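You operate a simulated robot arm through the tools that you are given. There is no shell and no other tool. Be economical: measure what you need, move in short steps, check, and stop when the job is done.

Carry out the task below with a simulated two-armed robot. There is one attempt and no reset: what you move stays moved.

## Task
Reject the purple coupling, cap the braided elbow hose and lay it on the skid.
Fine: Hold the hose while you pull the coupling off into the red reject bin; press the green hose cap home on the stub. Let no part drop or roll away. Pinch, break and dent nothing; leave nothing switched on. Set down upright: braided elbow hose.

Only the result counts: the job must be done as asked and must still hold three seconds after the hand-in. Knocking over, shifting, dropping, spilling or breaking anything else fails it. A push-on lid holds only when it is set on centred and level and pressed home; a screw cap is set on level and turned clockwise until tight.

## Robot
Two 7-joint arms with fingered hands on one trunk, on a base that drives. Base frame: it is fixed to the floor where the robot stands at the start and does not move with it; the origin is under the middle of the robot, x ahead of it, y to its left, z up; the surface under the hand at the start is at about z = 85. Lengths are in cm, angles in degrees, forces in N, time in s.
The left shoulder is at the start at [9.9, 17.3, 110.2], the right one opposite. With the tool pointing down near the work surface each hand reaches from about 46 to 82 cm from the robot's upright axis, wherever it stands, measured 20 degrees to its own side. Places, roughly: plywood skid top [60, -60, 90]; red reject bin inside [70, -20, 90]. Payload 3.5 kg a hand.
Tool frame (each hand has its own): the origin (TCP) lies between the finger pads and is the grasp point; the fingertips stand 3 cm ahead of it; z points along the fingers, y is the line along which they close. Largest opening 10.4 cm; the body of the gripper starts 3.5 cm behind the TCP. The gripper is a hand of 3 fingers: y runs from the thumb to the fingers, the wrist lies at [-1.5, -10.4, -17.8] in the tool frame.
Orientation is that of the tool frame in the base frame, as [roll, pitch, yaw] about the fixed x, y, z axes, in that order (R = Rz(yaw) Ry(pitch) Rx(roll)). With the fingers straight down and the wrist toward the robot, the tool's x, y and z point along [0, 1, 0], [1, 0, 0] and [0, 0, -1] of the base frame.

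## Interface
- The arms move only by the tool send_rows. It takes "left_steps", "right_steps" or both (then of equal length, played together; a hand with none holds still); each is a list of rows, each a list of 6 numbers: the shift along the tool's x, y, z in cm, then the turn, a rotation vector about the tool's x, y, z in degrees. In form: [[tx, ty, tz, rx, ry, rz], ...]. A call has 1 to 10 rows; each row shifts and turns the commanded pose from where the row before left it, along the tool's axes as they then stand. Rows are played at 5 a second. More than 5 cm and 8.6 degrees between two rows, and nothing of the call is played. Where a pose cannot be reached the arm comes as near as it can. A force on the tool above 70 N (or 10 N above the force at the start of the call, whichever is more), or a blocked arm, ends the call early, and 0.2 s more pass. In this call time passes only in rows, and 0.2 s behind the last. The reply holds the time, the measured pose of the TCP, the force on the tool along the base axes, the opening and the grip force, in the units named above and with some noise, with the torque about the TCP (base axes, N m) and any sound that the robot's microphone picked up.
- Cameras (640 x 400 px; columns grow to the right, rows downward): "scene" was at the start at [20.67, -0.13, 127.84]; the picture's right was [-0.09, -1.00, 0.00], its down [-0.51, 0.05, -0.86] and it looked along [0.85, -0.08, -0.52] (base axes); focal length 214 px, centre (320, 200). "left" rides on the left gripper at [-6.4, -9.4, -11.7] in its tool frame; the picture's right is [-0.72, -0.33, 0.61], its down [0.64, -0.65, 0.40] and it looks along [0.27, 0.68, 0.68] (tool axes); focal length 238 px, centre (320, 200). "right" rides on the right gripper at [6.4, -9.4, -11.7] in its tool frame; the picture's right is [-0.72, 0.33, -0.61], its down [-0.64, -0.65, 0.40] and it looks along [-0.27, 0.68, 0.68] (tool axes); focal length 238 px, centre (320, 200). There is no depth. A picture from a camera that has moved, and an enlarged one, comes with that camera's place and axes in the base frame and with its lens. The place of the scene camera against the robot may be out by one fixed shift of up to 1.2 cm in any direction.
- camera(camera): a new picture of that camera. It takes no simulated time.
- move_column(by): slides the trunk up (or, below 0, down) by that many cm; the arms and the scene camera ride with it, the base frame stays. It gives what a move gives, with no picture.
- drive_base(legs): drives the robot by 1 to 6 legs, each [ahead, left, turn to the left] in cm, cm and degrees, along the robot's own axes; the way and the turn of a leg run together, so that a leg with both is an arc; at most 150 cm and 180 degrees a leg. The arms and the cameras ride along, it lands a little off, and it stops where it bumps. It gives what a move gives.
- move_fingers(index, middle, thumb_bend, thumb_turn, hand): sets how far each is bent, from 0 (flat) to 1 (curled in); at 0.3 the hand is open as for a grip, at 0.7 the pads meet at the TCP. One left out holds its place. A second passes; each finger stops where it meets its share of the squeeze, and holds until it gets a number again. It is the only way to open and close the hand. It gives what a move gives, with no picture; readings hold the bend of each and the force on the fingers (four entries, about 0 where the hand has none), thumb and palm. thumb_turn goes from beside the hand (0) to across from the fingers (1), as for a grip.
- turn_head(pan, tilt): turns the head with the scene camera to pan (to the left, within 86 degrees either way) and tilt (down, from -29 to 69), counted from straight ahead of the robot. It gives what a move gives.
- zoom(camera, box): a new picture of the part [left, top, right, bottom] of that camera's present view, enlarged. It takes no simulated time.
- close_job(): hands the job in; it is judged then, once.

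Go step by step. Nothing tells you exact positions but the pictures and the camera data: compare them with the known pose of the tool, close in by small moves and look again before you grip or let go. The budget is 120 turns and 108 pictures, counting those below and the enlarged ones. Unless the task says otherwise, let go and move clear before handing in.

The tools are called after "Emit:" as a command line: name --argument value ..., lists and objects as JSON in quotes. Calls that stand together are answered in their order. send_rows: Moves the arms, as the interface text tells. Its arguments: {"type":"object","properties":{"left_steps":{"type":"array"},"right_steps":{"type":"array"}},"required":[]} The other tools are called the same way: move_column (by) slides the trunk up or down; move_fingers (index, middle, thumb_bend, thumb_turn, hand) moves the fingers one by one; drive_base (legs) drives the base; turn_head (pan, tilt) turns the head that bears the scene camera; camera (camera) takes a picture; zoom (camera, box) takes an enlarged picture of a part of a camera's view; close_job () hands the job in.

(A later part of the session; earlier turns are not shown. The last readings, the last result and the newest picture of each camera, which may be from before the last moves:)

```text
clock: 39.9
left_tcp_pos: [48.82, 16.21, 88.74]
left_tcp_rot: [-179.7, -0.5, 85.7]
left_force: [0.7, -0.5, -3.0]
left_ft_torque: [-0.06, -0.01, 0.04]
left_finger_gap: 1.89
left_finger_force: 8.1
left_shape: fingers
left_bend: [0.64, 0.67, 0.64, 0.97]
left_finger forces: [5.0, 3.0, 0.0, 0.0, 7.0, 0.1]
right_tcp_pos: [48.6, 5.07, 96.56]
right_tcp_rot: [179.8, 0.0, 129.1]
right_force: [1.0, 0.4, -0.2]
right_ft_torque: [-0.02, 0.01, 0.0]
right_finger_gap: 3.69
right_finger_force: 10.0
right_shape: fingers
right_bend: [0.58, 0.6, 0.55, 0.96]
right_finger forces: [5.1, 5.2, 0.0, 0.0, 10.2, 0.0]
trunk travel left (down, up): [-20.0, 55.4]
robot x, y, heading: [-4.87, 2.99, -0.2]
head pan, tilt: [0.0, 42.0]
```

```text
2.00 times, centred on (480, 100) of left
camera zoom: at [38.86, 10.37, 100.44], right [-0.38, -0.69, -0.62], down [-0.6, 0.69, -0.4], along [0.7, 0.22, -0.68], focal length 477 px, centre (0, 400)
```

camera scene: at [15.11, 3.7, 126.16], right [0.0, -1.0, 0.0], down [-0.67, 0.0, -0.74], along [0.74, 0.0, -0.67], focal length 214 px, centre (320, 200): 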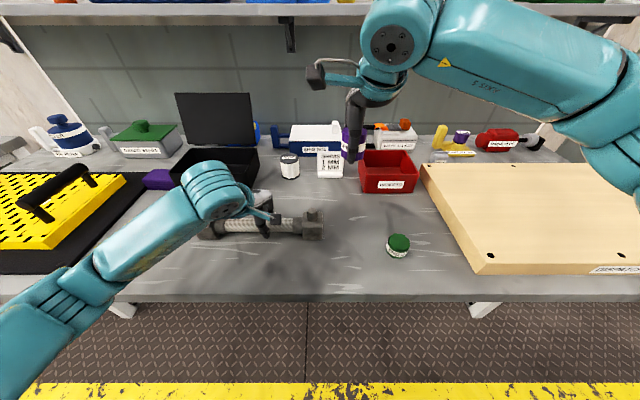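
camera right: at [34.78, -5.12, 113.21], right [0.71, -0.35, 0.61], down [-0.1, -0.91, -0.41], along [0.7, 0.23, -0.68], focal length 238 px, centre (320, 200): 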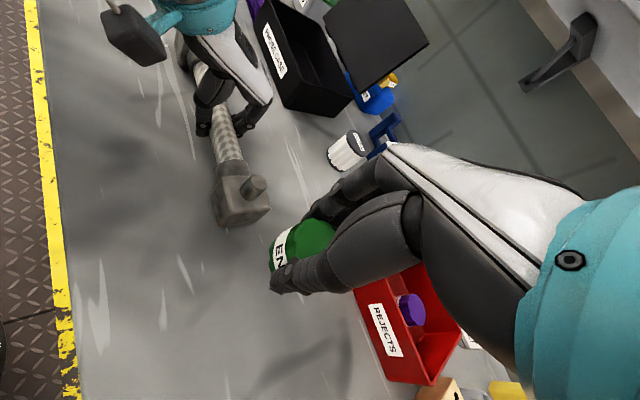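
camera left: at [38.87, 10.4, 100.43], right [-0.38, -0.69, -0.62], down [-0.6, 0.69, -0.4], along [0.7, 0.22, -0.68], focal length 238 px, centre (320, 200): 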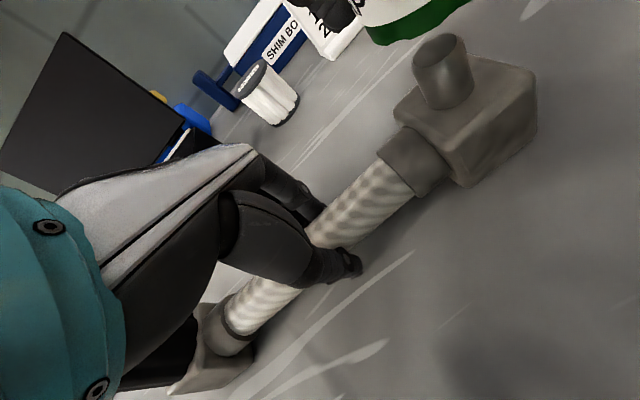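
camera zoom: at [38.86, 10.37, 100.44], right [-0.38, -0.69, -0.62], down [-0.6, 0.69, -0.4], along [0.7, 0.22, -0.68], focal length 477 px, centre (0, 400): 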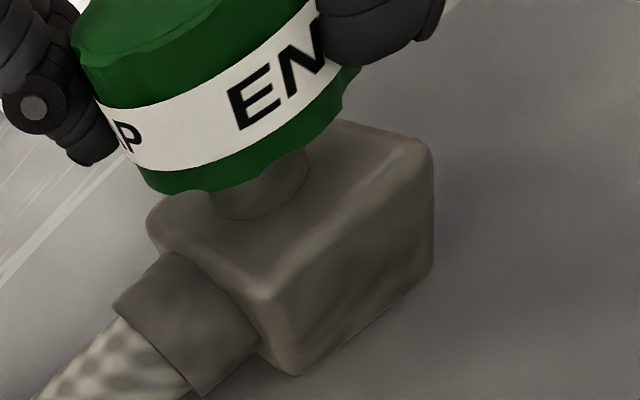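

Emit:
send_rows --right_steps '[[0, 0, 0.3, 0, 0, 0], [0, 0, 0.3, 0, 0, 0], [0, 0, 0.3, 0, 0, 0]]'

Emit:
zoom --camera "left" --box '[320, 0, 640, 200]'

```text
clock: 40.7
left_tcp_pos: [48.85, 16.36, 88.72]
left_tcp_rot: [-179.7, -0.5, 85.6]
left_force: [0.8, -0.8, -3.2]
left_ft_torque: [0.04, 0.02, 0.0]
left_finger_gap: 1.86
left_finger_force: 7.0
left_shape: fingers
left_bend: [0.64, 0.67, 0.64, 0.97]
left_finger forces: [5.0, 2.9, 0.1, 0.1, 6.9, 0.1]
right_tcp_pos: [48.62, 5.11, 95.58]
right_tcp_rot: [179.9, -0.1, 129.0]
right_force: [0.5, 0.1, -0.1]
right_ft_torque: [0.0, 0.03, 0.03]
right_finger_gap: 3.71
right_finger_force: 10.4
right_shape: fingers
right_bend: [0.58, 0.6, 0.55, 0.96]
right_finger forces: [5.0, 5.3, 0.1, 0.1, 10.2, 0.0]
trunk travel left (down, up): [-20.0, 55.4]
robot x, y, heading: [-5.17, 2.71, 0.1]
head pan, tilt: [0.0, 42.0]
```

```text
2.00 times, centred on (480, 100) of left
camera zoom: at [38.87, 10.37, 100.44], right [-0.38, -0.69, -0.62], down [-0.6, 0.69, -0.4], along [0.7, 0.22, -0.68], focal length 477 px, centre (0, 400)
```

zoom: 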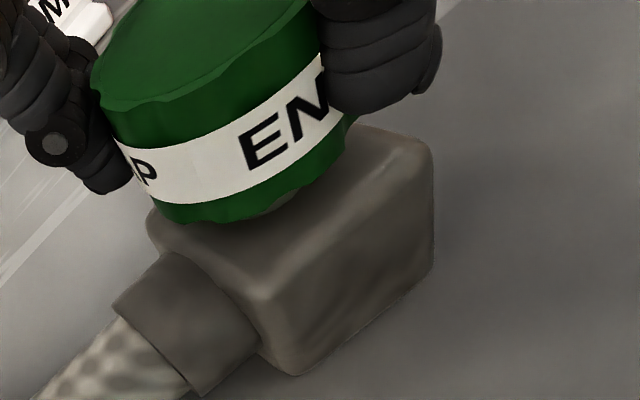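

Sliding over the stub freely. I keep pressing in small steps.

Emit:
send_rows --right_steps '[[0, 0, 0.3, 0, 0, 0], [0, 0, 0.3, 0, 0, 0], [0, 0, 0.2, 0, 0, 0], [0, 0, 0.2, 0, 0, 0]]'

Emit:
zoom --camera "left" --box '[320, 0, 640, 200]'

```text
clock: 41.7
left_tcp_pos: [48.71, 16.33, 88.78]
left_tcp_rot: [-179.6, -0.5, 85.6]
left_force: [0.9, -0.8, -3.6]
left_ft_torque: [-0.07, 0.03, 0.0]
left_finger_gap: 1.89
left_finger_force: 8.1
left_shape: fingers
left_bend: [0.64, 0.67, 0.64, 0.97]
left_finger forces: [4.9, 3.0, 0.1, 0.0, 6.9, 0.0]
right_tcp_pos: [48.51, 5.0, 94.62]
right_tcp_rot: [179.8, -0.1, 129.1]
right_force: [0.1, -0.3, 0.0]
right_ft_torque: [-0.02, -0.01, -0.01]
right_finger_gap: 3.69
right_finger_force: 10.4
right_shape: fingers
right_bend: [0.58, 0.6, 0.55, 0.96]
right_finger forces: [5.0, 5.3, 0.0, 0.0, 10.2, 0.0]
trunk travel left (down, up): [-20.0, 55.4]
robot x, y, heading: [-5.22, 2.97, -0.2]
head pan, tilt: [0.0, 42.0]
```

```text
2.00 times, centred on (480, 100) of left
camera zoom: at [38.87, 10.37, 100.44], right [-0.38, -0.69, -0.62], down [-0.6, 0.69, -0.4], along [0.7, 0.22, -0.68], focal length 477 px, centre (0, 400)
```

zoom: 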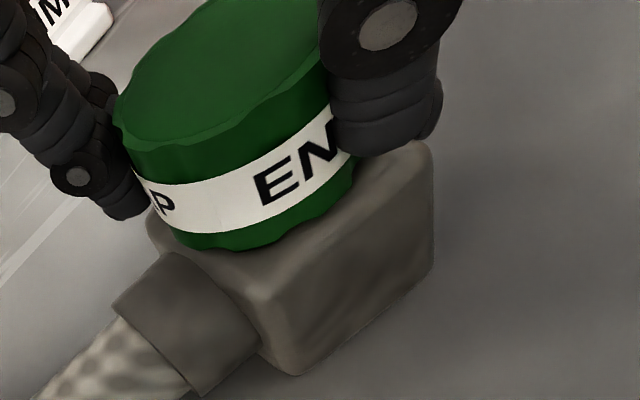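

Emit:
send_rows --right_steps '[[0, 0, 0.2, 0, 0, 0], [0, 0, 0.2, 0, 0, 0], [0, 0, 0.2, 0, 0, 0], [0, 0, 0.2, 0, 0, 0]]'

Emit:
zoom --camera "left" --box '[320, 0, 640, 200]'

```text
clock: 42.7
left_tcp_pos: [48.75, 16.24, 88.81]
left_tcp_rot: [-179.8, -0.5, 85.7]
left_force: [0.9, -0.2, -7.3]
left_ft_torque: [0.0, 0.01, 0.02]
left_finger_gap: 1.9
left_finger_force: 8.6
left_shape: fingers
left_bend: [0.64, 0.67, 0.64, 0.97]
left_finger forces: [5.8, 3.5, 0.0, 0.0, 6.9, 0.0]
right_tcp_pos: [48.56, 5.26, 94.09]
right_tcp_rot: [179.5, -0.1, 129.1]
right_force: [-1.6, -1.0, 14.0]
right_ft_torque: [-0.02, 0.14, 0.01]
right_finger_gap: 3.68
right_finger_force: 11.4
right_shape: fingers
right_bend: [0.59, 0.6, 0.55, 0.96]
right_finger forces: [5.1, 5.5, 0.1, 0.1, 12.1, 0.1]
trunk travel left (down, up): [-20.0, 55.4]
robot x, y, heading: [-5.07, 3.31, 0.1]
head pan, tilt: [0.0, 42.0]
heard: snap
```

```text
2.00 times, centred on (480, 100) of left
camera zoom: at [38.79, 10.37, 100.47], right [-0.38, -0.69, -0.62], down [-0.6, 0.69, -0.39], along [0.7, 0.22, -0.68], focal length 477 px, centre (0, 400)
```

zoom: 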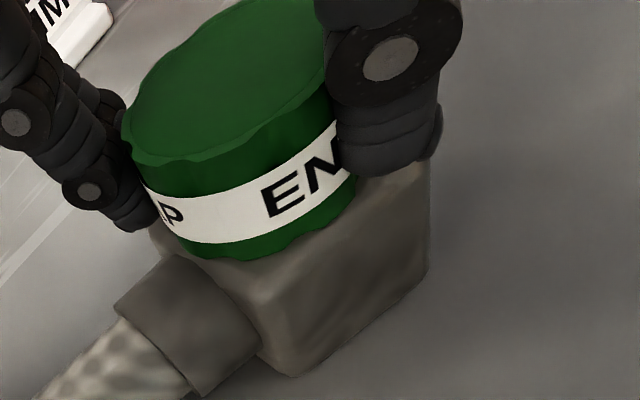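

A snap at 14 N: the cap has clicked. I press a little more to be sure it is home.

Emit:
send_rows --right_steps '[[0, 0, 0.2, 0, 0, 0], [0, 0, 0.2, 0, 0, 0]]'

Emit:
zoom --camera "scene" --box '[280, 180, 350, 230]'

```text
clock: 43.3
left_tcp_pos: [48.75, 16.2, 88.83]
left_tcp_rot: [-179.7, -0.5, 85.7]
left_force: [0.7, -0.5, -8.4]
left_ft_torque: [-0.01, 0.01, -0.01]
left_finger_gap: 1.92
left_finger_force: 7.8
left_shape: fingers
left_bend: [0.64, 0.67, 0.64, 0.96]
left_finger forces: [5.7, 3.6, 0.0, 0.0, 7.0, 0.1]
right_tcp_pos: [48.42, 5.19, 93.64]
right_tcp_rot: [179.4, 0.0, 129.0]
right_force: [0.0, 2.0, 19.6]
right_ft_torque: [0.07, -0.08, 0.02]
right_finger_gap: 3.63
right_finger_force: 13.4
right_shape: fingers
right_bend: [0.59, 0.6, 0.56, 0.96]
right_finger forces: [6.8, 7.6, 0.0, 0.1, 12.4, 0.0]
trunk travel left (down, up): [-20.0, 55.4]
robot x, y, heading: [-5.38, 3.31, 0.3]
head pan, tilt: [0.0, 42.0]
```

```text
8.00 times, centred on (315, 205) of scene
camera zoom: at [14.99, 3.72, 126.19], right [0.0, -1.0, 0.0], down [-0.67, 0.0, -0.74], along [0.74, 0.0, -0.67], focal length 1716 px, centre (360, 160)
```

zoom: 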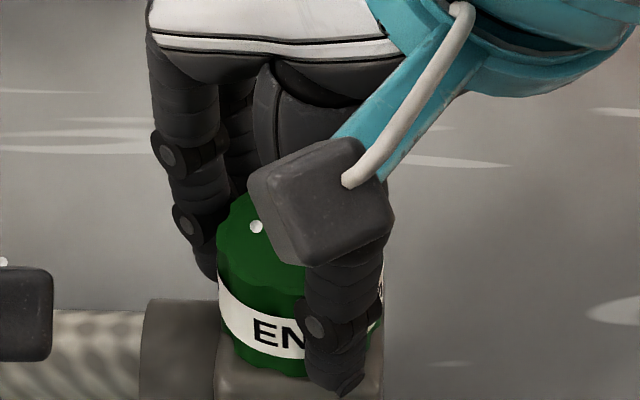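

Seated. I ease the pressure and open the right hand.

Emit:
send_rows --right_steps '[[0, 0, -0.2, 0, 0, 0]]'

Emit:
move_fingers --hand "right" --index 0.42 --middle 0.42 --thumb_bend 0.42

Emit:
send_rows --right_steps '[[0, 0, -1, 0, 0, 0], [0, 0, -2, 0, 0, 0], [0, 0, -3, 0, 0, 0], [0, 0, -3, 0, 0, 0]]'

Emit:
camera --camera "left"

Emit:
zoom --camera "scene" --box '[180, 140, 380, 265]'

```text
clock: 43.7
left_tcp_pos: [48.74, 16.28, 88.77]
left_tcp_rot: [-179.6, -0.5, 85.7]
left_force: [-0.4, -0.4, -7.7]
left_ft_torque: [0.04, 0.01, 0.04]
left_finger_gap: 1.9
left_finger_force: 7.4
left_shape: fingers
left_bend: [0.64, 0.67, 0.64, 0.96]
left_finger forces: [5.3, 3.2, 0.0, 0.0, 7.3, 0.0]
right_tcp_pos: [48.49, 5.1, 93.61]
right_tcp_rot: [179.8, 0.0, 129.1]
right_force: [2.3, 2.3, 14.8]
right_ft_torque: [0.09, -0.18, 0.02]
right_finger_gap: 3.65
right_finger_force: 13.0
right_shape: fingers
right_bend: [0.59, 0.6, 0.57, 0.96]
right_finger forces: [6.9, 7.8, 0.0, 0.0, 11.2, 0.0]
trunk travel left (down, up): [-20.0, 55.4]
robot x, y, heading: [-4.81, 2.98, 0.4]
head pan, tilt: [0.0, 42.0]
```

```text
clock: 44.7
left_tcp_pos: [48.83, 16.07, 88.65]
left_tcp_rot: [-179.6, -0.5, 85.7]
left_force: [0.5, -0.1, -3.5]
left_ft_torque: [-0.02, -0.01, 0.0]
left_finger_gap: 1.9
left_finger_force: 7.5
left_shape: fingers
left_bend: [0.64, 0.67, 0.64, 0.97]
left_finger forces: [5.0, 2.9, 0.0, 0.1, 7.2, 0.0]
right_tcp_pos: [48.53, 5.16, 93.61]
right_tcp_rot: [179.8, 0.0, 129.1]
right_force: [0.1, -0.3, -0.5]
right_ft_torque: [0.01, 0.0, -0.01]
right_finger_gap: 7.23
right_finger_force: 0.0
right_shape: fingers
right_bend: [0.42, 0.42, 0.42, 0.97]
right_finger forces: [0.0, 0.1, 0.0, 0.0, 0.0, 0.1]
trunk travel left (down, up): [-20.0, 55.4]
robot x, y, heading: [-4.83, 2.88, 0.1]
head pan, tilt: [0.0, 42.0]
```

```text
clock: 45.7
left_tcp_pos: [48.78, 16.15, 88.64]
left_tcp_rot: [-179.6, -0.4, 85.8]
left_force: [-0.3, 0.1, -3.9]
left_ft_torque: [-0.01, -0.04, 0.0]
left_finger_gap: 1.89
left_finger_force: 7.3
left_shape: fingers
left_bend: [0.64, 0.67, 0.64, 0.97]
left_finger forces: [5.0, 3.0, 0.0, 0.0, 7.2, 0.0]
right_tcp_pos: [48.65, 5.11, 102.65]
right_tcp_rot: [179.9, 0.0, 129.1]
right_force: [1.1, -0.2, 0.2]
right_ft_torque: [0.03, -0.02, 0.01]
right_finger_gap: 7.24
right_finger_force: 0.1
right_shape: fingers
right_bend: [0.42, 0.42, 0.42, 0.97]
right_finger forces: [0.1, 0.0, 0.1, 0.0, 0.0, 0.0]
trunk travel left (down, up): [-20.0, 55.4]
robot x, y, heading: [-4.79, 2.76, -0.1]
head pan, tilt: [0.0, 42.0]
```

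```text
42 pictures are left
camera left: at [38.85, 10.37, 100.45], right [-0.38, -0.69, -0.62], down [-0.6, 0.69, -0.4], along [0.7, 0.22, -0.68], focal length 238 px, centre (320, 200)
```

left: 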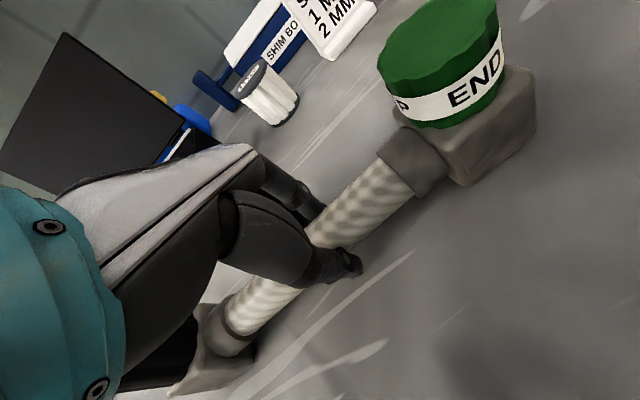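

```text
3.20 times, centred on (280, 202) of scene
camera zoom: at [15.09, 3.7, 126.17], right [0.0, -1.0, 0.0], down [-0.67, 0.0, -0.74], along [0.74, 0.0, -0.67], focal length 686 px, centre (448, 192)
```

zoom: 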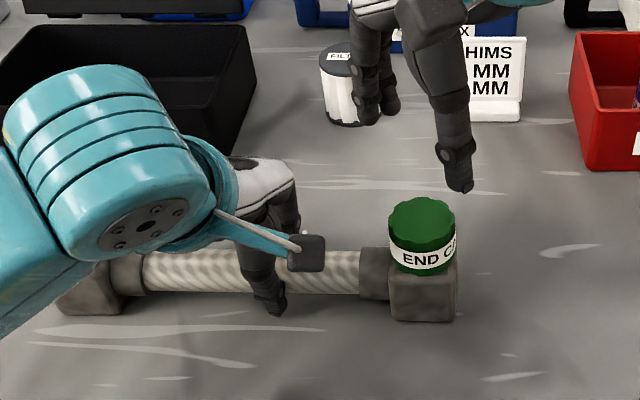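

The cap is seated flat on the elbow. I clear the right arm away and up, and firm up the left grip for lifting.

Emit:
send_rows --right_steps '[[-3.1, -2.5, -2.9, 0, 0, 0], [-3.1, -2.5, -2.9, 0, 0, 0], [-3.1, -2.5, -2.9, 0, 0, 0], [-3.1, -2.5, -2.9, 0, 0, 0], [-3.1, -2.5, -2.9, 0, 0, 0], [0, 0, 0, 0, 0, 8], [0, 0, 0, 0, 0, 8], [0, 0, 0, 0, 0, 8], [0, 0, 0, 0, 0, 8], [0, 0, 0, 0, 0, 8]]'

Emit:
move_fingers --hand "left" --index 0.75 --middle 0.75 --thumb_bend 0.75

Emit:
send_rows --left_steps '[[0, 0, -0.5, 0, 0, 0], [0, 0, -0.8, 0, 0, 0], [0, 0, -1, 0, 0, 0]]'

Emit:
camera --camera "scene"

Emit:
camera --camera "left"

```text
clock: 47.9
left_tcp_pos: [48.71, 16.27, 88.71]
left_tcp_rot: [-179.7, -0.5, 85.7]
left_force: [0.8, -0.4, -4.7]
left_ft_torque: [0.01, -0.01, 0.02]
left_finger_gap: 1.88
left_finger_force: 7.6
left_shape: fingers
left_bend: [0.64, 0.67, 0.64, 0.97]
left_finger forces: [5.1, 2.9, 0.0, 0.0, 7.3, 0.0]
right_tcp_pos: [48.56, -14.86, 117.11]
right_tcp_rot: [179.9, -0.1, 88.9]
right_force: [0.4, 0.8, -0.8]
right_ft_torque: [-0.01, 0.02, 0.03]
right_finger_gap: 7.22
right_finger_force: 0.1
right_shape: fingers
right_bend: [0.42, 0.42, 0.42, 0.97]
right_finger forces: [0.0, 0.1, 0.1, 0.0, 0.1, 0.0]
trunk travel left (down, up): [-20.0, 55.4]
robot x, y, heading: [-4.77, 2.9, 0.0]
head pan, tilt: [0.0, 42.0]
```

```text
clock: 48.9
left_tcp_pos: [48.78, 16.11, 88.67]
left_tcp_rot: [-179.8, -0.5, 85.7]
left_force: [0.2, 1.5, -3.3]
left_ft_torque: [-0.06, -0.02, 0.03]
left_finger_gap: 1.35
left_finger_force: 18.8
left_shape: fingers
left_bend: [0.73, 0.73, 0.65, 0.95]
left_finger forces: [10.7, 9.1, 0.0, 0.0, 17.7, 0.0]
right_tcp_pos: [48.49, -14.83, 117.17]
right_tcp_rot: [179.9, -0.1, 89.1]
right_force: [0.2, -0.5, 0.3]
right_ft_torque: [-0.01, -0.03, -0.01]
right_finger_gap: 7.23
right_finger_force: 0.2
right_shape: fingers
right_bend: [0.42, 0.42, 0.42, 0.97]
right_finger forces: [0.0, 0.0, 0.0, 0.0, 0.1, 0.1]
trunk travel left (down, up): [-20.0, 55.4]
robot x, y, heading: [-4.62, 2.91, 0.1]
head pan, tilt: [0.0, 42.0]
```

```text
clock: 49.7
left_tcp_pos: [48.9, 16.21, 91.15]
left_tcp_rot: [-179.7, -0.5, 85.6]
left_force: [0.0, 0.1, -4.2]
left_ft_torque: [-0.07, -0.03, -0.02]
left_finger_gap: 1.28
left_finger_force: 18.2
left_shape: fingers
left_bend: [0.74, 0.73, 0.65, 0.95]
left_finger forces: [10.2, 9.5, 0.0, 0.1, 17.6, 0.1]
right_tcp_pos: [48.47, -14.93, 117.15]
right_tcp_rot: [179.9, -0.2, 89.0]
right_force: [-0.5, 0.1, 0.6]
right_ft_torque: [0.01, 0.02, 0.03]
right_finger_gap: 7.22
right_finger_force: 0.0
right_shape: fingers
right_bend: [0.42, 0.42, 0.42, 0.97]
right_finger forces: [0.0, 0.1, 0.0, 0.1, 0.1, 0.0]
trunk travel left (down, up): [-20.0, 55.4]
robot x, y, heading: [-5.24, 3.49, -0.2]
head pan, tilt: [0.0, 42.0]
```

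```text
40 pictures are left
camera scene: at [15.11, 3.69, 126.16], right [0.0, -1.0, 0.0], down [-0.67, 0.0, -0.74], along [0.74, 0.0, -0.67], focal length 214 px, centre (320, 200)
```

scene: 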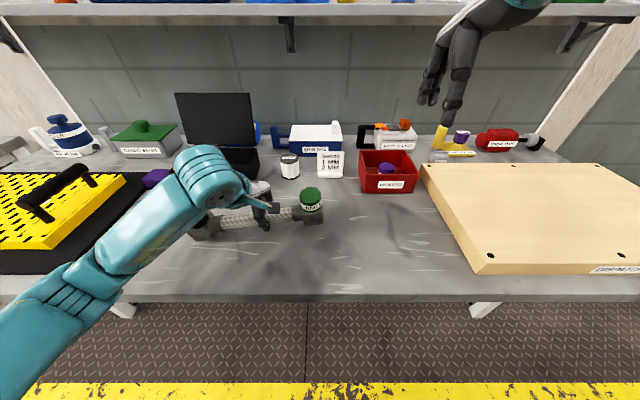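

```text
39 pictures are left
camera left: at [38.92, 10.33, 102.8], right [-0.38, -0.69, -0.62], down [-0.6, 0.69, -0.4], along [0.7, 0.22, -0.68], focal length 238 px, centre (320, 200)
```

left: 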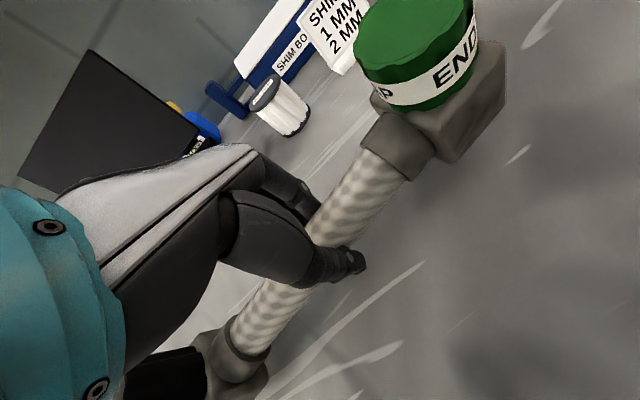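

The hose tips toward the black-cap end when lifted, so the grip should be nearer that end. I check how much.

Emit:
zoom --camera "scene" --box '[160, 150, 360, 275]'

Emit:
camera --camera "right"

```text
3.20 times, centred on (260, 212) of scene
camera zoom: at [15.11, 3.69, 126.16], right [0.0, -1.0, 0.0], down [-0.67, 0.0, -0.74], along [0.74, 0.0, -0.67], focal length 686 px, centre (512, 160)
```

zoom: 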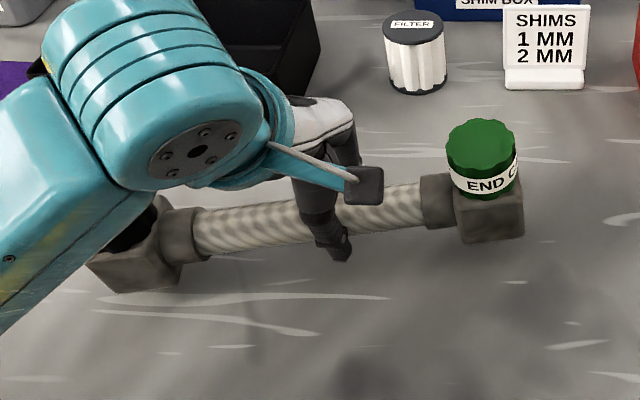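

```text
37 pictures are left
camera right: at [39.1, -8.47, 128.76], right [0.31, -0.73, 0.61], down [-0.66, -0.63, -0.41], along [0.68, -0.28, -0.68], focal length 238 px, centre (320, 200)
```

right: 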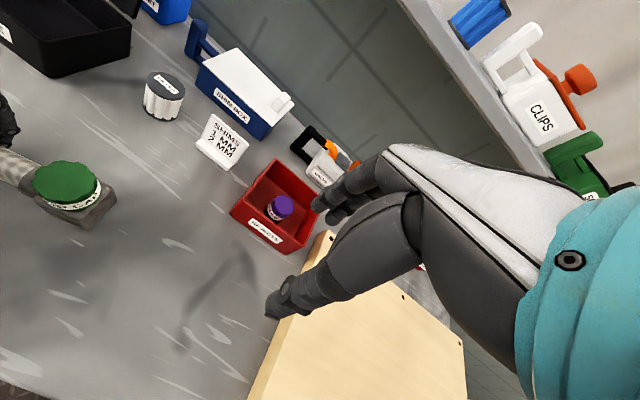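

I set it back down, release, and shift the left grip about 4 cm toward the black end.

Emit:
send_rows --left_steps '[[0, 0, 1, 0, 0, 0], [0, 0, 0.8, 0, 0, 0], [0, 0, 0.5, 0, 0, 0]]'

Emit:
zoom --camera "scene" --box '[160, 150, 360, 275]'

```text
clock: 50.5
left_tcp_pos: [49.0, 16.19, 88.78]
left_tcp_rot: [-179.7, -0.5, 85.7]
left_force: [-0.4, -0.2, -4.7]
left_ft_torque: [-0.01, -0.03, -0.02]
left_finger_gap: 1.26
left_finger_force: 18.7
left_shape: fingers
left_bend: [0.74, 0.73, 0.65, 0.95]
left_finger forces: [11.6, 8.0, 0.0, 0.0, 17.9, 0.0]
right_tcp_pos: [48.58, -14.89, 117.19]
right_tcp_rot: [179.9, -0.1, 89.1]
right_force: [-0.5, -0.2, 0.1]
right_ft_torque: [0.02, -0.04, 0.02]
right_finger_gap: 7.26
right_finger_force: 0.0
right_shape: fingers
right_bend: [0.42, 0.42, 0.42, 0.97]
right_finger forces: [0.1, 0.0, 0.0, 0.0, 0.0, 0.0]
trunk travel left (down, up): [-20.0, 55.4]
robot x, y, heading: [-4.8, 3.18, 0.2]
head pan, tilt: [0.0, 42.0]
```

```text
3.20 times, centred on (260, 212) of scene
camera zoom: at [15.11, 3.7, 126.16], right [0.0, -1.0, 0.0], down [-0.67, 0.0, -0.74], along [0.74, 0.0, -0.67], focal length 686 px, centre (512, 160)
```

zoom: 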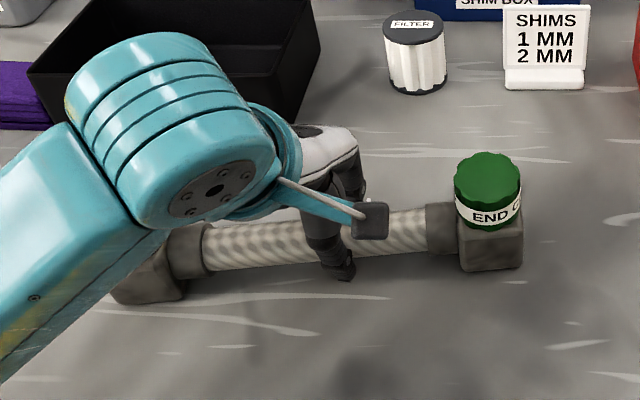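

Emit:
camera --camera "left"

```text
35 pictures are left
camera left: at [38.91, 10.37, 100.43], right [-0.38, -0.69, -0.62], down [-0.6, 0.69, -0.4], along [0.7, 0.22, -0.68], focal length 238 px, centre (320, 200)
```

left: 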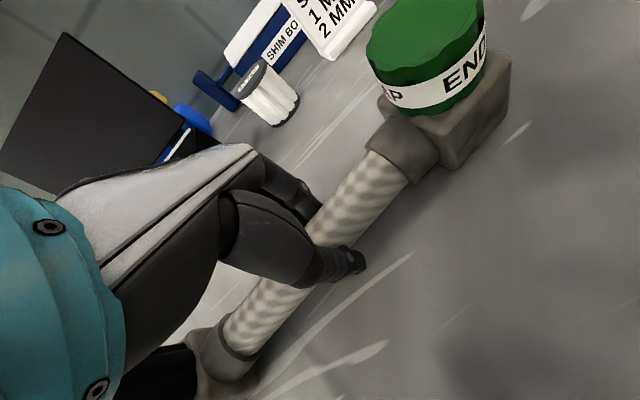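

It is flat on the table but has yawed about 6° in the grip. I open the left hand and look before re-gripping nearer the black end.

Emit:
move_fingers --hand "left" --index 0.52 --middle 0.52 --thumb_bend 0.52

Emit:
move_fingers --hand "left" --index 0.36 --middle 0.36 --thumb_bend 0.36

Emit:
send_rows --left_steps '[[0, 0, -2, 0, 0, 0], [0, 0, -4, 0, 0, 0], [0, 0, -4.5, 0, 0, 0], [1.5, 0, -4.5, 0, 0, 0]]'

Emit:
camera --camera "left"

Emit:
zoom --camera "scene" --box '[160, 150, 360, 275]'

```text
clock: 51.5
left_tcp_pos: [48.75, 16.22, 88.68]
left_tcp_rot: [-179.7, -0.5, 85.7]
left_force: [-0.6, -0.6, 0.4]
left_ft_torque: [0.02, 0.0, -0.01]
left_finger_gap: 4.62
left_finger_force: 0.1
left_shape: fingers
left_bend: [0.52, 0.52, 0.52, 0.97]
left_finger forces: [0.0, 0.0, 0.0, 0.0, 0.0, 0.1]
right_tcp_pos: [48.49, -14.87, 117.1]
right_tcp_rot: [180.0, -0.2, 89.1]
right_force: [-0.1, 0.7, 0.5]
right_ft_torque: [0.0, 0.0, -0.04]
right_finger_gap: 7.22
right_finger_force: 0.0
right_shape: fingers
right_bend: [0.42, 0.42, 0.42, 0.97]
right_finger forces: [0.0, 0.0, 0.0, 0.1, 0.0, 0.0]
trunk travel left (down, up): [-20.0, 55.4]
robot x, y, heading: [-4.63, 3.07, -0.1]
head pan, tilt: [0.0, 42.0]
```

```text
clock: 52.5
left_tcp_pos: [48.84, 16.15, 88.69]
left_tcp_rot: [-179.8, -0.5, 85.7]
left_force: [0.3, 0.7, -0.7]
left_ft_torque: [-0.02, 0.02, -0.02]
left_finger_gap: 8.77
left_finger_force: 0.1
left_shape: fingers
left_bend: [0.36, 0.36, 0.36, 0.97]
left_finger forces: [0.0, 0.0, 0.0, 0.0, 0.0, 0.1]
right_tcp_pos: [48.48, -14.94, 117.01]
right_tcp_rot: [179.8, -0.2, 89.1]
right_force: [0.0, -0.3, 0.7]
right_ft_torque: [-0.01, -0.05, -0.04]
right_finger_gap: 7.25
right_finger_force: 0.1
right_shape: fingers
right_bend: [0.42, 0.42, 0.42, 0.97]
right_finger forces: [0.0, 0.0, 0.1, 0.0, 0.1, 0.0]
trunk travel left (down, up): [-20.0, 55.4]
robot x, y, heading: [-5.04, 3.3, -0.1]
head pan, tilt: [0.0, 42.0]
```

```text
clock: 53.5
left_tcp_pos: [48.92, 17.49, 103.92]
left_tcp_rot: [-179.7, -0.5, 85.7]
left_force: [-1.0, 0.6, 0.5]
left_ft_torque: [0.01, -0.01, 0.03]
left_finger_gap: 8.77
left_finger_force: 0.1
left_shape: fingers
left_bend: [0.36, 0.36, 0.36, 0.97]
left_finger forces: [0.1, 0.0, 0.0, 0.0, 0.0, 0.0]
right_tcp_pos: [48.44, -14.75, 117.09]
right_tcp_rot: [179.8, -0.2, 89.1]
right_force: [-0.1, -0.1, 0.1]
right_ft_torque: [0.02, 0.02, -0.01]
right_finger_gap: 7.23
right_finger_force: 0.1
right_shape: fingers
right_bend: [0.42, 0.42, 0.42, 0.97]
right_finger forces: [0.0, 0.0, 0.0, 0.1, 0.0, 0.0]
trunk travel left (down, up): [-20.0, 55.4]
robot x, y, heading: [-5.04, 2.93, 0.3]
head pan, tilt: [0.0, 42.0]
```

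```text
34 pictures are left
camera left: at [39.05, 11.62, 115.68], right [-0.38, -0.69, -0.62], down [-0.6, 0.69, -0.4], along [0.7, 0.22, -0.68], focal length 238 px, centre (320, 200)
```

left: 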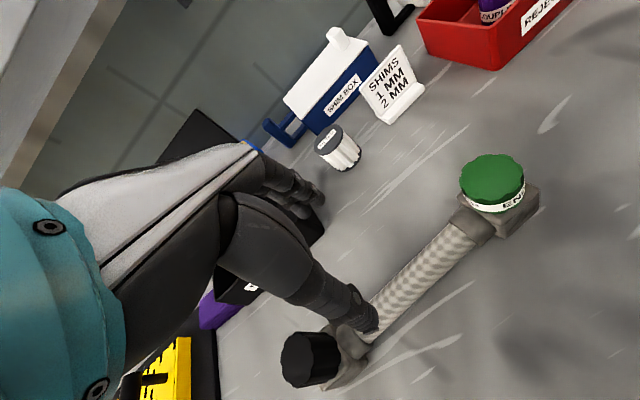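

```text
3.20 times, centred on (260, 212) of scene
camera zoom: at [15.04, 3.7, 126.18], right [0.0, -1.0, 0.0], down [-0.67, 0.0, -0.74], along [0.74, 0.0, -0.67], focal length 686 px, centre (512, 160)
```

zoom: 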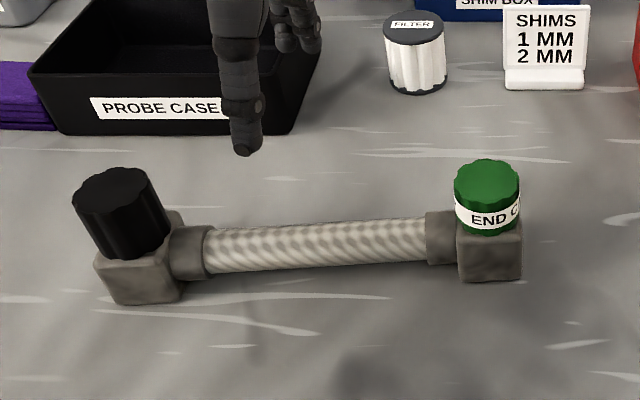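

Flat again and the cap is holding. I regrip nearer the black end at about (47.9, 19.5) with matching yaw.

Emit:
send_rows --left_steps '[[0, 0, 0, 0, 0, -8.3], [1, -0.43, 3, 0, 0, 0], [1.07, -0.43, 4, 0, 0, 0], [0, 0, 4, 0, 0, 0], [0, 0, 2.5, 0, 0, 0], [0, 0, 1.8, 0, 0, 0]]'

Emit:
move_fingers --hand "left" --index 0.58 --middle 0.58 --thumb_bend 0.58

Emit:
camera --camera "left"

```text
clock: 54.9
left_tcp_pos: [47.86, 19.79, 88.56]
left_tcp_rot: [-179.8, -0.6, 94.0]
left_force: [-0.4, -0.3, 0.3]
left_ft_torque: [-0.02, -0.02, 0.01]
left_finger_gap: 8.79
left_finger_force: 0.0
left_shape: fingers
left_bend: [0.36, 0.36, 0.36, 0.97]
left_finger forces: [0.0, 0.0, 0.0, 0.0, 0.0, 0.0]
right_tcp_pos: [48.62, -14.82, 117.17]
right_tcp_rot: [179.9, -0.2, 89.1]
right_force: [-0.3, 0.4, -0.3]
right_ft_torque: [0.02, 0.02, 0.02]
right_finger_gap: 7.24
right_finger_force: 0.1
right_shape: fingers
right_bend: [0.42, 0.42, 0.42, 0.97]
right_finger forces: [0.0, 0.1, 0.0, 0.0, 0.0, 0.0]
trunk travel left (down, up): [-20.0, 55.4]
robot x, y, heading: [-4.83, 3.21, 0.1]
head pan, tilt: [0.0, 42.0]
```

```text
clock: 55.9
left_tcp_pos: [47.79, 19.86, 88.57]
left_tcp_rot: [-179.8, -0.5, 94.0]
left_force: [0.8, 0.4, -0.8]
left_ft_torque: [-0.03, 0.0, -0.02]
left_finger_gap: 3.41
left_finger_force: 0.0
left_shape: fingers
left_bend: [0.57, 0.57, 0.57, 0.97]
left_finger forces: [0.1, 0.0, 0.0, 0.0, 0.0, 0.0]
right_tcp_pos: [48.52, -14.93, 117.19]
right_tcp_rot: [179.9, -0.2, 89.0]
right_force: [0.0, -0.4, 0.1]
right_ft_torque: [-0.01, 0.0, 0.01]
right_finger_gap: 7.22
right_finger_force: 0.1
right_shape: fingers
right_bend: [0.42, 0.42, 0.42, 0.97]
right_finger forces: [0.0, 0.0, 0.0, 0.0, 0.0, 0.0]
trunk travel left (down, up): [-20.0, 55.4]
robot x, y, heading: [-4.97, 3.35, -0.2]
head pan, tilt: [0.0, 42.0]
```

```text
32 pictures are left
camera left: at [38.81, 12.61, 100.21], right [-0.28, -0.73, -0.62], down [-0.7, 0.6, -0.4], along [0.66, 0.32, -0.68], focal length 238 px, centre (320, 200)
```

left: 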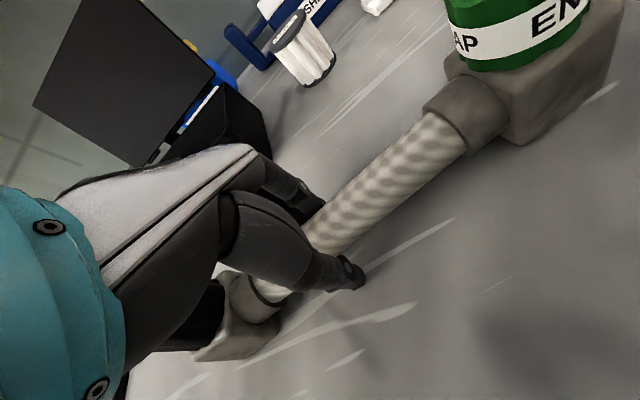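

Well placed. I grip moderately and test with a small lift.

Emit:
move_fingers --hand "left" --index 0.72 --middle 0.72 --thumb_bend 0.72

Emit:
send_rows --left_steps '[[0, 0, -0.4, 0, 0, 0], [0, 0, -0.6, 0, 0, 0], [0, 0, -1, 0, 0, 0]]'

Emit:
zoom --camera "scene" --box '[160, 150, 360, 275]'

Emit:
camera --camera "left"

```text
clock: 56.9
left_tcp_pos: [47.81, 19.81, 88.51]
left_tcp_rot: [-179.8, -0.7, 94.0]
left_force: [-0.4, 1.7, -0.4]
left_ft_torque: [-0.01, 0.02, -0.06]
left_finger_gap: 1.54
left_finger_force: 12.9
left_shape: fingers
left_bend: [0.71, 0.67, 0.64, 0.97]
left_finger forces: [8.0, 4.8, 0.0, 0.0, 11.6, 0.0]
right_tcp_pos: [48.43, -14.82, 117.04]
right_tcp_rot: [179.9, -0.2, 89.1]
right_force: [-0.6, -0.3, 0.9]
right_ft_torque: [0.0, 0.02, 0.02]
right_finger_gap: 7.25
right_finger_force: 0.1
right_shape: fingers
right_bend: [0.42, 0.42, 0.42, 0.97]
right_finger forces: [0.0, 0.1, 0.1, 0.0, 0.0, 0.0]
trunk travel left (down, up): [-20.0, 55.4]
robot x, y, heading: [-5.03, 3.28, 0.3]
head pan, tilt: [0.0, 42.0]
```

```text
clock: 57.7
left_tcp_pos: [47.82, 19.6, 90.35]
left_tcp_rot: [-179.7, -0.7, 94.0]
left_force: [-1.0, 0.4, -5.2]
left_ft_torque: [0.06, 0.01, 0.02]
left_finger_gap: 1.51
left_finger_force: 12.1
left_shape: fingers
left_bend: [0.71, 0.71, 0.64, 0.96]
left_finger forces: [8.6, 3.4, 0.0, 0.0, 11.4, 0.1]
right_tcp_pos: [48.58, -14.81, 117.03]
right_tcp_rot: [179.8, -0.1, 89.1]
right_force: [0.4, -0.1, 0.1]
right_ft_torque: [0.01, 0.01, 0.02]
right_finger_gap: 7.22
right_finger_force: 0.1
right_shape: fingers
right_bend: [0.42, 0.42, 0.42, 0.97]
right_finger forces: [0.0, 0.1, 0.0, 0.0, 0.0, 0.0]
trunk travel left (down, up): [-20.0, 55.4]
robot x, y, heading: [-4.45, 3.12, 0.3]
head pan, tilt: [0.0, 42.0]
```

```text
3.20 times, centred on (260, 212) of scene
camera zoom: at [15.1, 3.69, 126.16], right [0.0, -1.0, 0.0], down [-0.67, 0.0, -0.74], along [0.74, 0.0, -0.67], focal length 686 px, centre (512, 160)
```

zoom: 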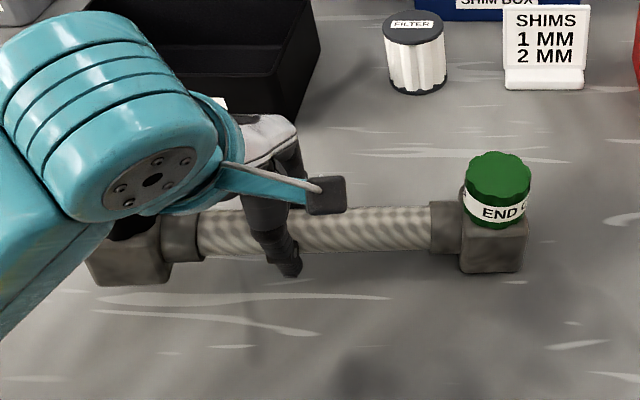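

```text
30 pictures are left
camera left: at [38.86, 12.42, 102.14], right [-0.28, -0.73, -0.62], down [-0.7, 0.6, -0.4], along [0.66, 0.32, -0.68], focal length 238 px, centre (320, 200)
```

left: 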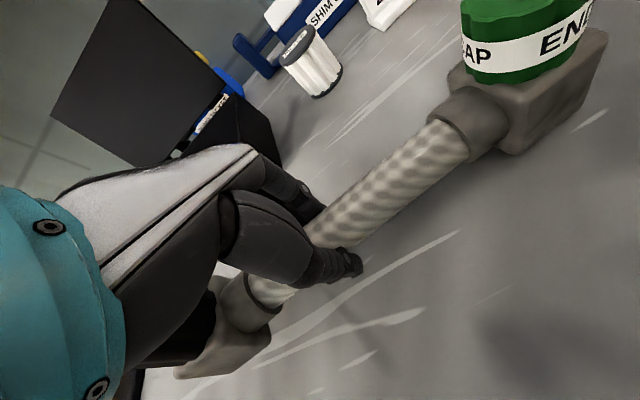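

Nearly balanced now, with the green end slightly low. I lift further to see whether it is stable.

Emit:
send_rows --left_steps '[[0, 0, -1.5, 0, 0, 0], [0, 0, -1.5, 0, 0, 0]]'

Emit:
zoom --camera "scene" --box '[160, 150, 360, 275]'

```text
clock: 58.3
left_tcp_pos: [48.09, 19.54, 93.48]
left_tcp_rot: [-179.8, -0.6, 94.1]
left_force: [-0.1, 0.4, -4.2]
left_ft_torque: [0.09, -0.01, -0.03]
left_finger_gap: 1.51
left_finger_force: 10.4
left_shape: fingers
left_bend: [0.71, 0.71, 0.65, 0.96]
left_finger forces: [8.7, 2.2, 0.0, 0.0, 10.6, 0.0]
right_tcp_pos: [48.58, -14.83, 117.05]
right_tcp_rot: [179.9, -0.3, 89.2]
right_force: [-0.9, -1.3, 0.6]
right_ft_torque: [-0.01, 0.0, 0.03]
right_finger_gap: 7.24
right_finger_force: 0.1
right_shape: fingers
right_bend: [0.42, 0.42, 0.42, 0.97]
right_finger forces: [0.0, 0.1, 0.0, 0.0, 0.1, 0.0]
trunk travel left (down, up): [-20.0, 55.4]
robot x, y, heading: [-4.63, 2.79, 0.3]
head pan, tilt: [0.0, 42.0]
```

```text
3.20 times, centred on (260, 212) of scene
camera zoom: at [15.1, 3.69, 126.16], right [0.0, -1.0, 0.0], down [-0.67, 0.0, -0.74], along [0.74, 0.0, -0.67], focal length 686 px, centre (512, 160)
```

zoom: 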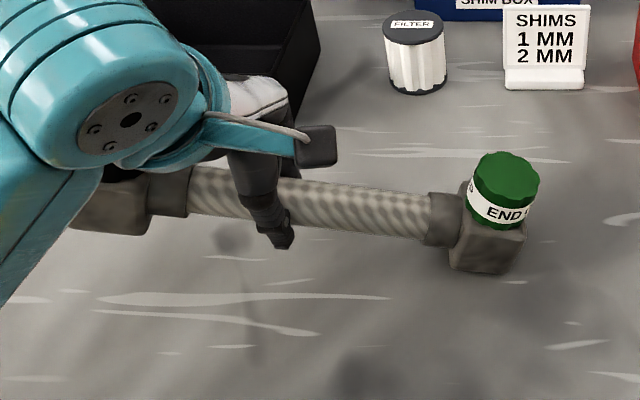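

The balance point lies between the two grips tried, about y=17.9. I lower, release and regrip there.

Emit:
send_rows --left_steps '[[0, 0, 1.5, 0, 0, 0], [0, 0, 1.5, 0, 0, 0], [0, 0, 1, 0, 0, 0], [0, 0, 0.6, 0, 0, 0], [0, 0, 0.4, 0, 0, 0]]'

Emit:
move_fingers --hand "left" --index 0.6 --middle 0.6 --thumb_bend 0.6

Emit:
move_fingers --hand "left" --index 0.5 --middle 0.5 --thumb_bend 0.5

Emit:
camera --camera "left"

Emit:
zoom --camera "scene" --box '[160, 150, 360, 275]'

```text
clock: 59.5
left_tcp_pos: [47.92, 19.64, 88.5]
left_tcp_rot: [-179.8, -0.6, 94.0]
left_force: [0.6, 1.3, -3.6]
left_ft_torque: [-0.14, 0.0, -0.01]
left_finger_gap: 1.38
left_finger_force: 12.0
left_shape: fingers
left_bend: [0.71, 0.68, 0.66, 0.97]
left_finger forces: [7.2, 6.7, 0.0, 0.0, 9.8, 0.0]
right_tcp_pos: [48.52, -14.84, 117.15]
right_tcp_rot: [179.9, -0.2, 89.1]
right_force: [-0.4, 0.0, 0.4]
right_ft_torque: [-0.01, 0.02, -0.03]
right_finger_gap: 7.2
right_finger_force: 0.0
right_shape: fingers
right_bend: [0.42, 0.42, 0.42, 0.97]
right_finger forces: [0.0, 0.0, 0.0, 0.0, 0.0, 0.0]
trunk travel left (down, up): [-20.0, 55.4]
robot x, y, heading: [-4.57, 3.27, 0.1]
head pan, tilt: [0.0, 42.0]
```

```text
clock: 60.5
left_tcp_pos: [47.81, 19.53, 88.53]
left_tcp_rot: [-179.7, -0.5, 94.0]
left_force: [-0.1, 0.4, -0.4]
left_ft_torque: [0.0, -0.02, 0.01]
left_finger_gap: 2.6
left_finger_force: 0.0
left_shape: fingers
left_bend: [0.6, 0.6, 0.6, 0.97]
left_finger forces: [0.1, 0.0, 0.1, 0.0, 0.0, 0.0]
right_tcp_pos: [48.52, -14.94, 117.14]
right_tcp_rot: [180.0, -0.3, 89.1]
right_force: [0.0, -1.0, 0.1]
right_ft_torque: [0.0, -0.03, -0.02]
right_finger_gap: 7.23
right_finger_force: 0.1
right_shape: fingers
right_bend: [0.42, 0.42, 0.42, 0.97]
right_finger forces: [0.0, 0.1, 0.1, 0.0, 0.0, 0.1]
trunk travel left (down, up): [-20.0, 55.4]
robot x, y, heading: [-5.07, 2.68, 0.0]
head pan, tilt: [0.0, 42.0]
```

```text
clock: 61.5
left_tcp_pos: [48.03, 19.54, 88.39]
left_tcp_rot: [-179.7, -0.5, 94.0]
left_force: [0.2, -0.5, 0.5]
left_ft_torque: [0.01, -0.03, 0.01]
left_finger_gap: 5.16
left_finger_force: 0.0
left_shape: fingers
left_bend: [0.5, 0.5, 0.5, 0.97]
left_finger forces: [0.0, 0.1, 0.0, 0.0, 0.0, 0.0]
right_tcp_pos: [48.52, -14.84, 117.09]
right_tcp_rot: [180.0, -0.2, 89.1]
right_force: [-0.1, -0.3, -0.3]
right_ft_torque: [0.02, -0.02, -0.02]
right_finger_gap: 7.21
right_finger_force: 0.2
right_shape: fingers
right_bend: [0.42, 0.42, 0.42, 0.97]
right_finger forces: [0.1, 0.1, 0.0, 0.0, 0.1, 0.0]
trunk travel left (down, up): [-20.0, 55.4]
robot x, y, heading: [-5.13, 2.97, -0.2]
head pan, tilt: [0.0, 42.0]
```

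```text
28 pictures are left
camera left: at [38.93, 12.4, 100.21], right [-0.28, -0.73, -0.62], down [-0.7, 0.6, -0.4], along [0.66, 0.32, -0.68], focal length 238 px, centre (320, 200)
```

left: 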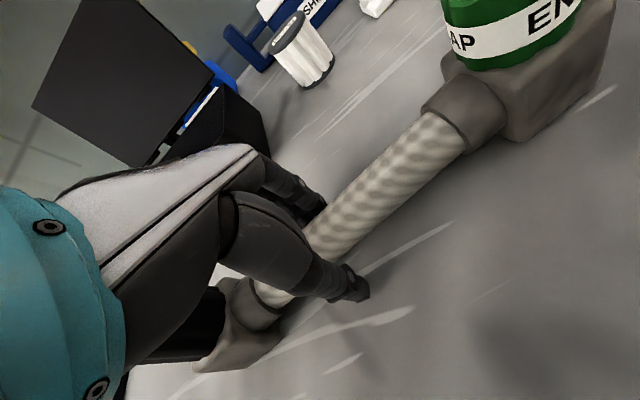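

```text
3.20 times, centred on (260, 212) of scene
camera zoom: at [15.07, 3.69, 126.17], right [0.0, -1.0, 0.0], down [-0.67, 0.0, -0.74], along [0.74, 0.0, -0.67], focal length 686 px, centre (512, 160)
```

zoom: 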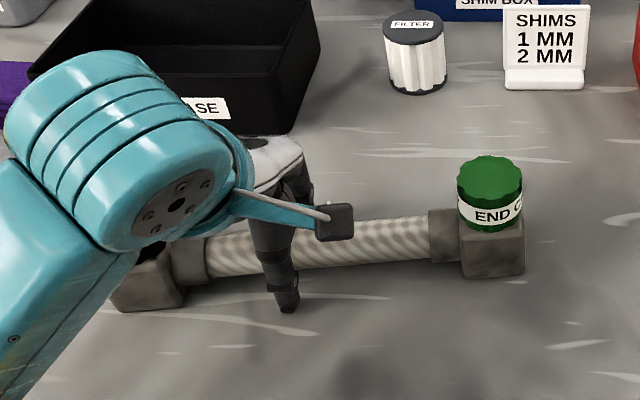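

Flat again. I slide the open hand 1.75 cm toward the green end and grip.

Emit:
send_rows --left_steps '[[-0.9, 0, 0, 0, 0, -1], [-0.85, 0, 0, 0, 0, -1]]'

Emit:
move_fingers --hand "left" --index 0.64 --middle 0.64 --thumb_bend 0.64

Emit:
move_fingers --hand "left" --index 0.75 --middle 0.75 --thumb_bend 0.75

Emit:
send_rows --left_steps '[[0, 0, -0.4, 0, 0, 0], [0, 0, -0.6, 0, 0, 0], [0, 0, -1, 0, 0, 0], [0, 0, -1, 0, 0, 0]]'

Emit:
zoom --camera "scene" --box '[160, 150, 360, 275]'

```text
clock: 62.1
left_tcp_pos: [48.15, 17.86, 88.48]
left_tcp_rot: [-179.9, -0.6, 96.0]
left_force: [0.5, 0.6, 3.2]
left_ft_torque: [0.0, -0.1, 0.02]
left_finger_gap: 5.14
left_finger_force: 1.5
left_shape: fingers
left_bend: [0.5, 0.5, 0.5, 0.97]
left_finger forces: [0.0, 2.8, 0.1, 0.0, 0.0, 0.1]
right_tcp_pos: [48.38, -14.82, 117.18]
right_tcp_rot: [179.9, -0.1, 89.1]
right_force: [-0.2, -0.2, 0.0]
right_ft_torque: [-0.02, 0.01, -0.01]
right_finger_gap: 7.27
right_finger_force: 0.1
right_shape: fingers
right_bend: [0.42, 0.42, 0.42, 0.97]
right_finger forces: [0.0, 0.0, 0.0, 0.0, 0.0, 0.0]
trunk travel left (down, up): [-20.0, 55.4]
robot x, y, heading: [-4.65, 3.23, -0.1]
head pan, tilt: [0.0, 42.0]
```

```text
clock: 63.1
left_tcp_pos: [48.11, 17.9, 88.44]
left_tcp_rot: [-179.7, -0.7, 96.0]
left_force: [-1.7, -0.2, -0.1]
left_ft_torque: [0.03, 0.02, 0.0]
left_finger_gap: 2.01
left_finger_force: 1.9
left_shape: fingers
left_bend: [0.63, 0.64, 0.62, 0.97]
left_finger forces: [1.0, 0.1, 0.0, 0.1, 2.2, 0.0]
right_tcp_pos: [48.34, -14.9, 117.07]
right_tcp_rot: [179.9, -0.2, 89.0]
right_force: [0.9, 0.0, -0.7]
right_ft_torque: [-0.01, 0.01, 0.02]
right_finger_gap: 7.25
right_finger_force: 0.0
right_shape: fingers
right_bend: [0.42, 0.42, 0.42, 0.97]
right_finger forces: [0.1, 0.0, 0.0, 0.0, 0.1, 0.0]
trunk travel left (down, up): [-20.0, 55.4]
robot x, y, heading: [-4.97, 3.19, 0.2]
head pan, tilt: [0.0, 42.0]
```

```text
clock: 64.1
left_tcp_pos: [48.17, 17.91, 88.3]
left_tcp_rot: [-179.8, -0.6, 95.9]
left_force: [0.4, -0.1, -4.0]
left_ft_torque: [0.0, -0.02, 0.01]
left_finger_gap: 1.17
left_finger_force: 18.3
left_shape: fingers
left_bend: [0.73, 0.73, 0.66, 0.95]
left_finger forces: [11.1, 8.4, 0.0, 0.0, 18.0, 0.0]
right_tcp_pos: [48.57, -14.9, 117.05]
right_tcp_rot: [179.9, -0.2, 89.1]
right_force: [0.5, 0.3, 0.0]
right_ft_torque: [0.04, 0.0, -0.04]
right_finger_gap: 7.23
right_finger_force: 0.0
right_shape: fingers
right_bend: [0.42, 0.42, 0.42, 0.97]
right_finger forces: [0.0, 0.0, 0.1, 0.1, 0.1, 0.0]
trunk travel left (down, up): [-20.0, 55.4]
robot x, y, heading: [-4.95, 2.92, 0.1]
head pan, tilt: [0.0, 42.0]
```

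```text
clock: 65.1
left_tcp_pos: [48.06, 17.81, 91.46]
left_tcp_rot: [-179.7, -0.5, 96.0]
left_force: [0.8, 1.1, -5.2]
left_ft_torque: [0.0, -0.03, -0.02]
left_finger_gap: 1.18
left_finger_force: 18.4
left_shape: fingers
left_bend: [0.73, 0.73, 0.66, 0.95]
left_finger forces: [11.4, 7.9, 0.1, 0.1, 18.0, 0.0]
right_tcp_pos: [48.56, -14.9, 116.98]
right_tcp_rot: [179.8, -0.2, 89.1]
right_force: [0.2, 0.4, 0.3]
right_ft_torque: [0.03, 0.0, 0.01]
right_finger_gap: 7.25
right_finger_force: 0.0
right_shape: fingers
right_bend: [0.42, 0.42, 0.42, 0.97]
right_finger forces: [0.0, 0.0, 0.1, 0.1, 0.2, 0.0]
trunk travel left (down, up): [-20.0, 55.4]
robot x, y, heading: [-5.28, 3.1, -0.2]
head pan, tilt: [0.0, 42.0]
```

```text
3.20 times, centred on (260, 212) of scene
camera zoom: at [15.1, 3.71, 126.16], right [0.0, -1.0, 0.0], down [-0.67, 0.0, -0.74], along [0.74, 0.0, -0.67], focal length 686 px, centre (512, 160)
```

zoom: 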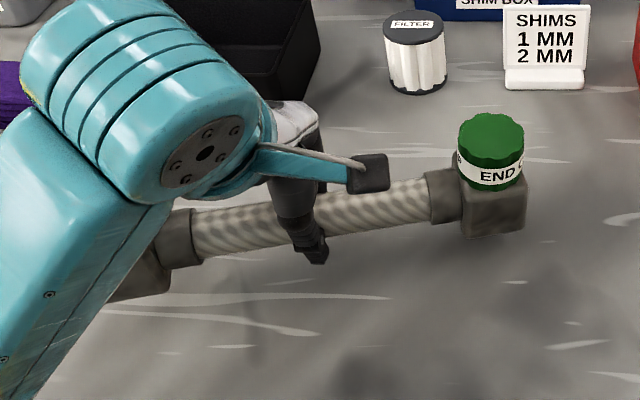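

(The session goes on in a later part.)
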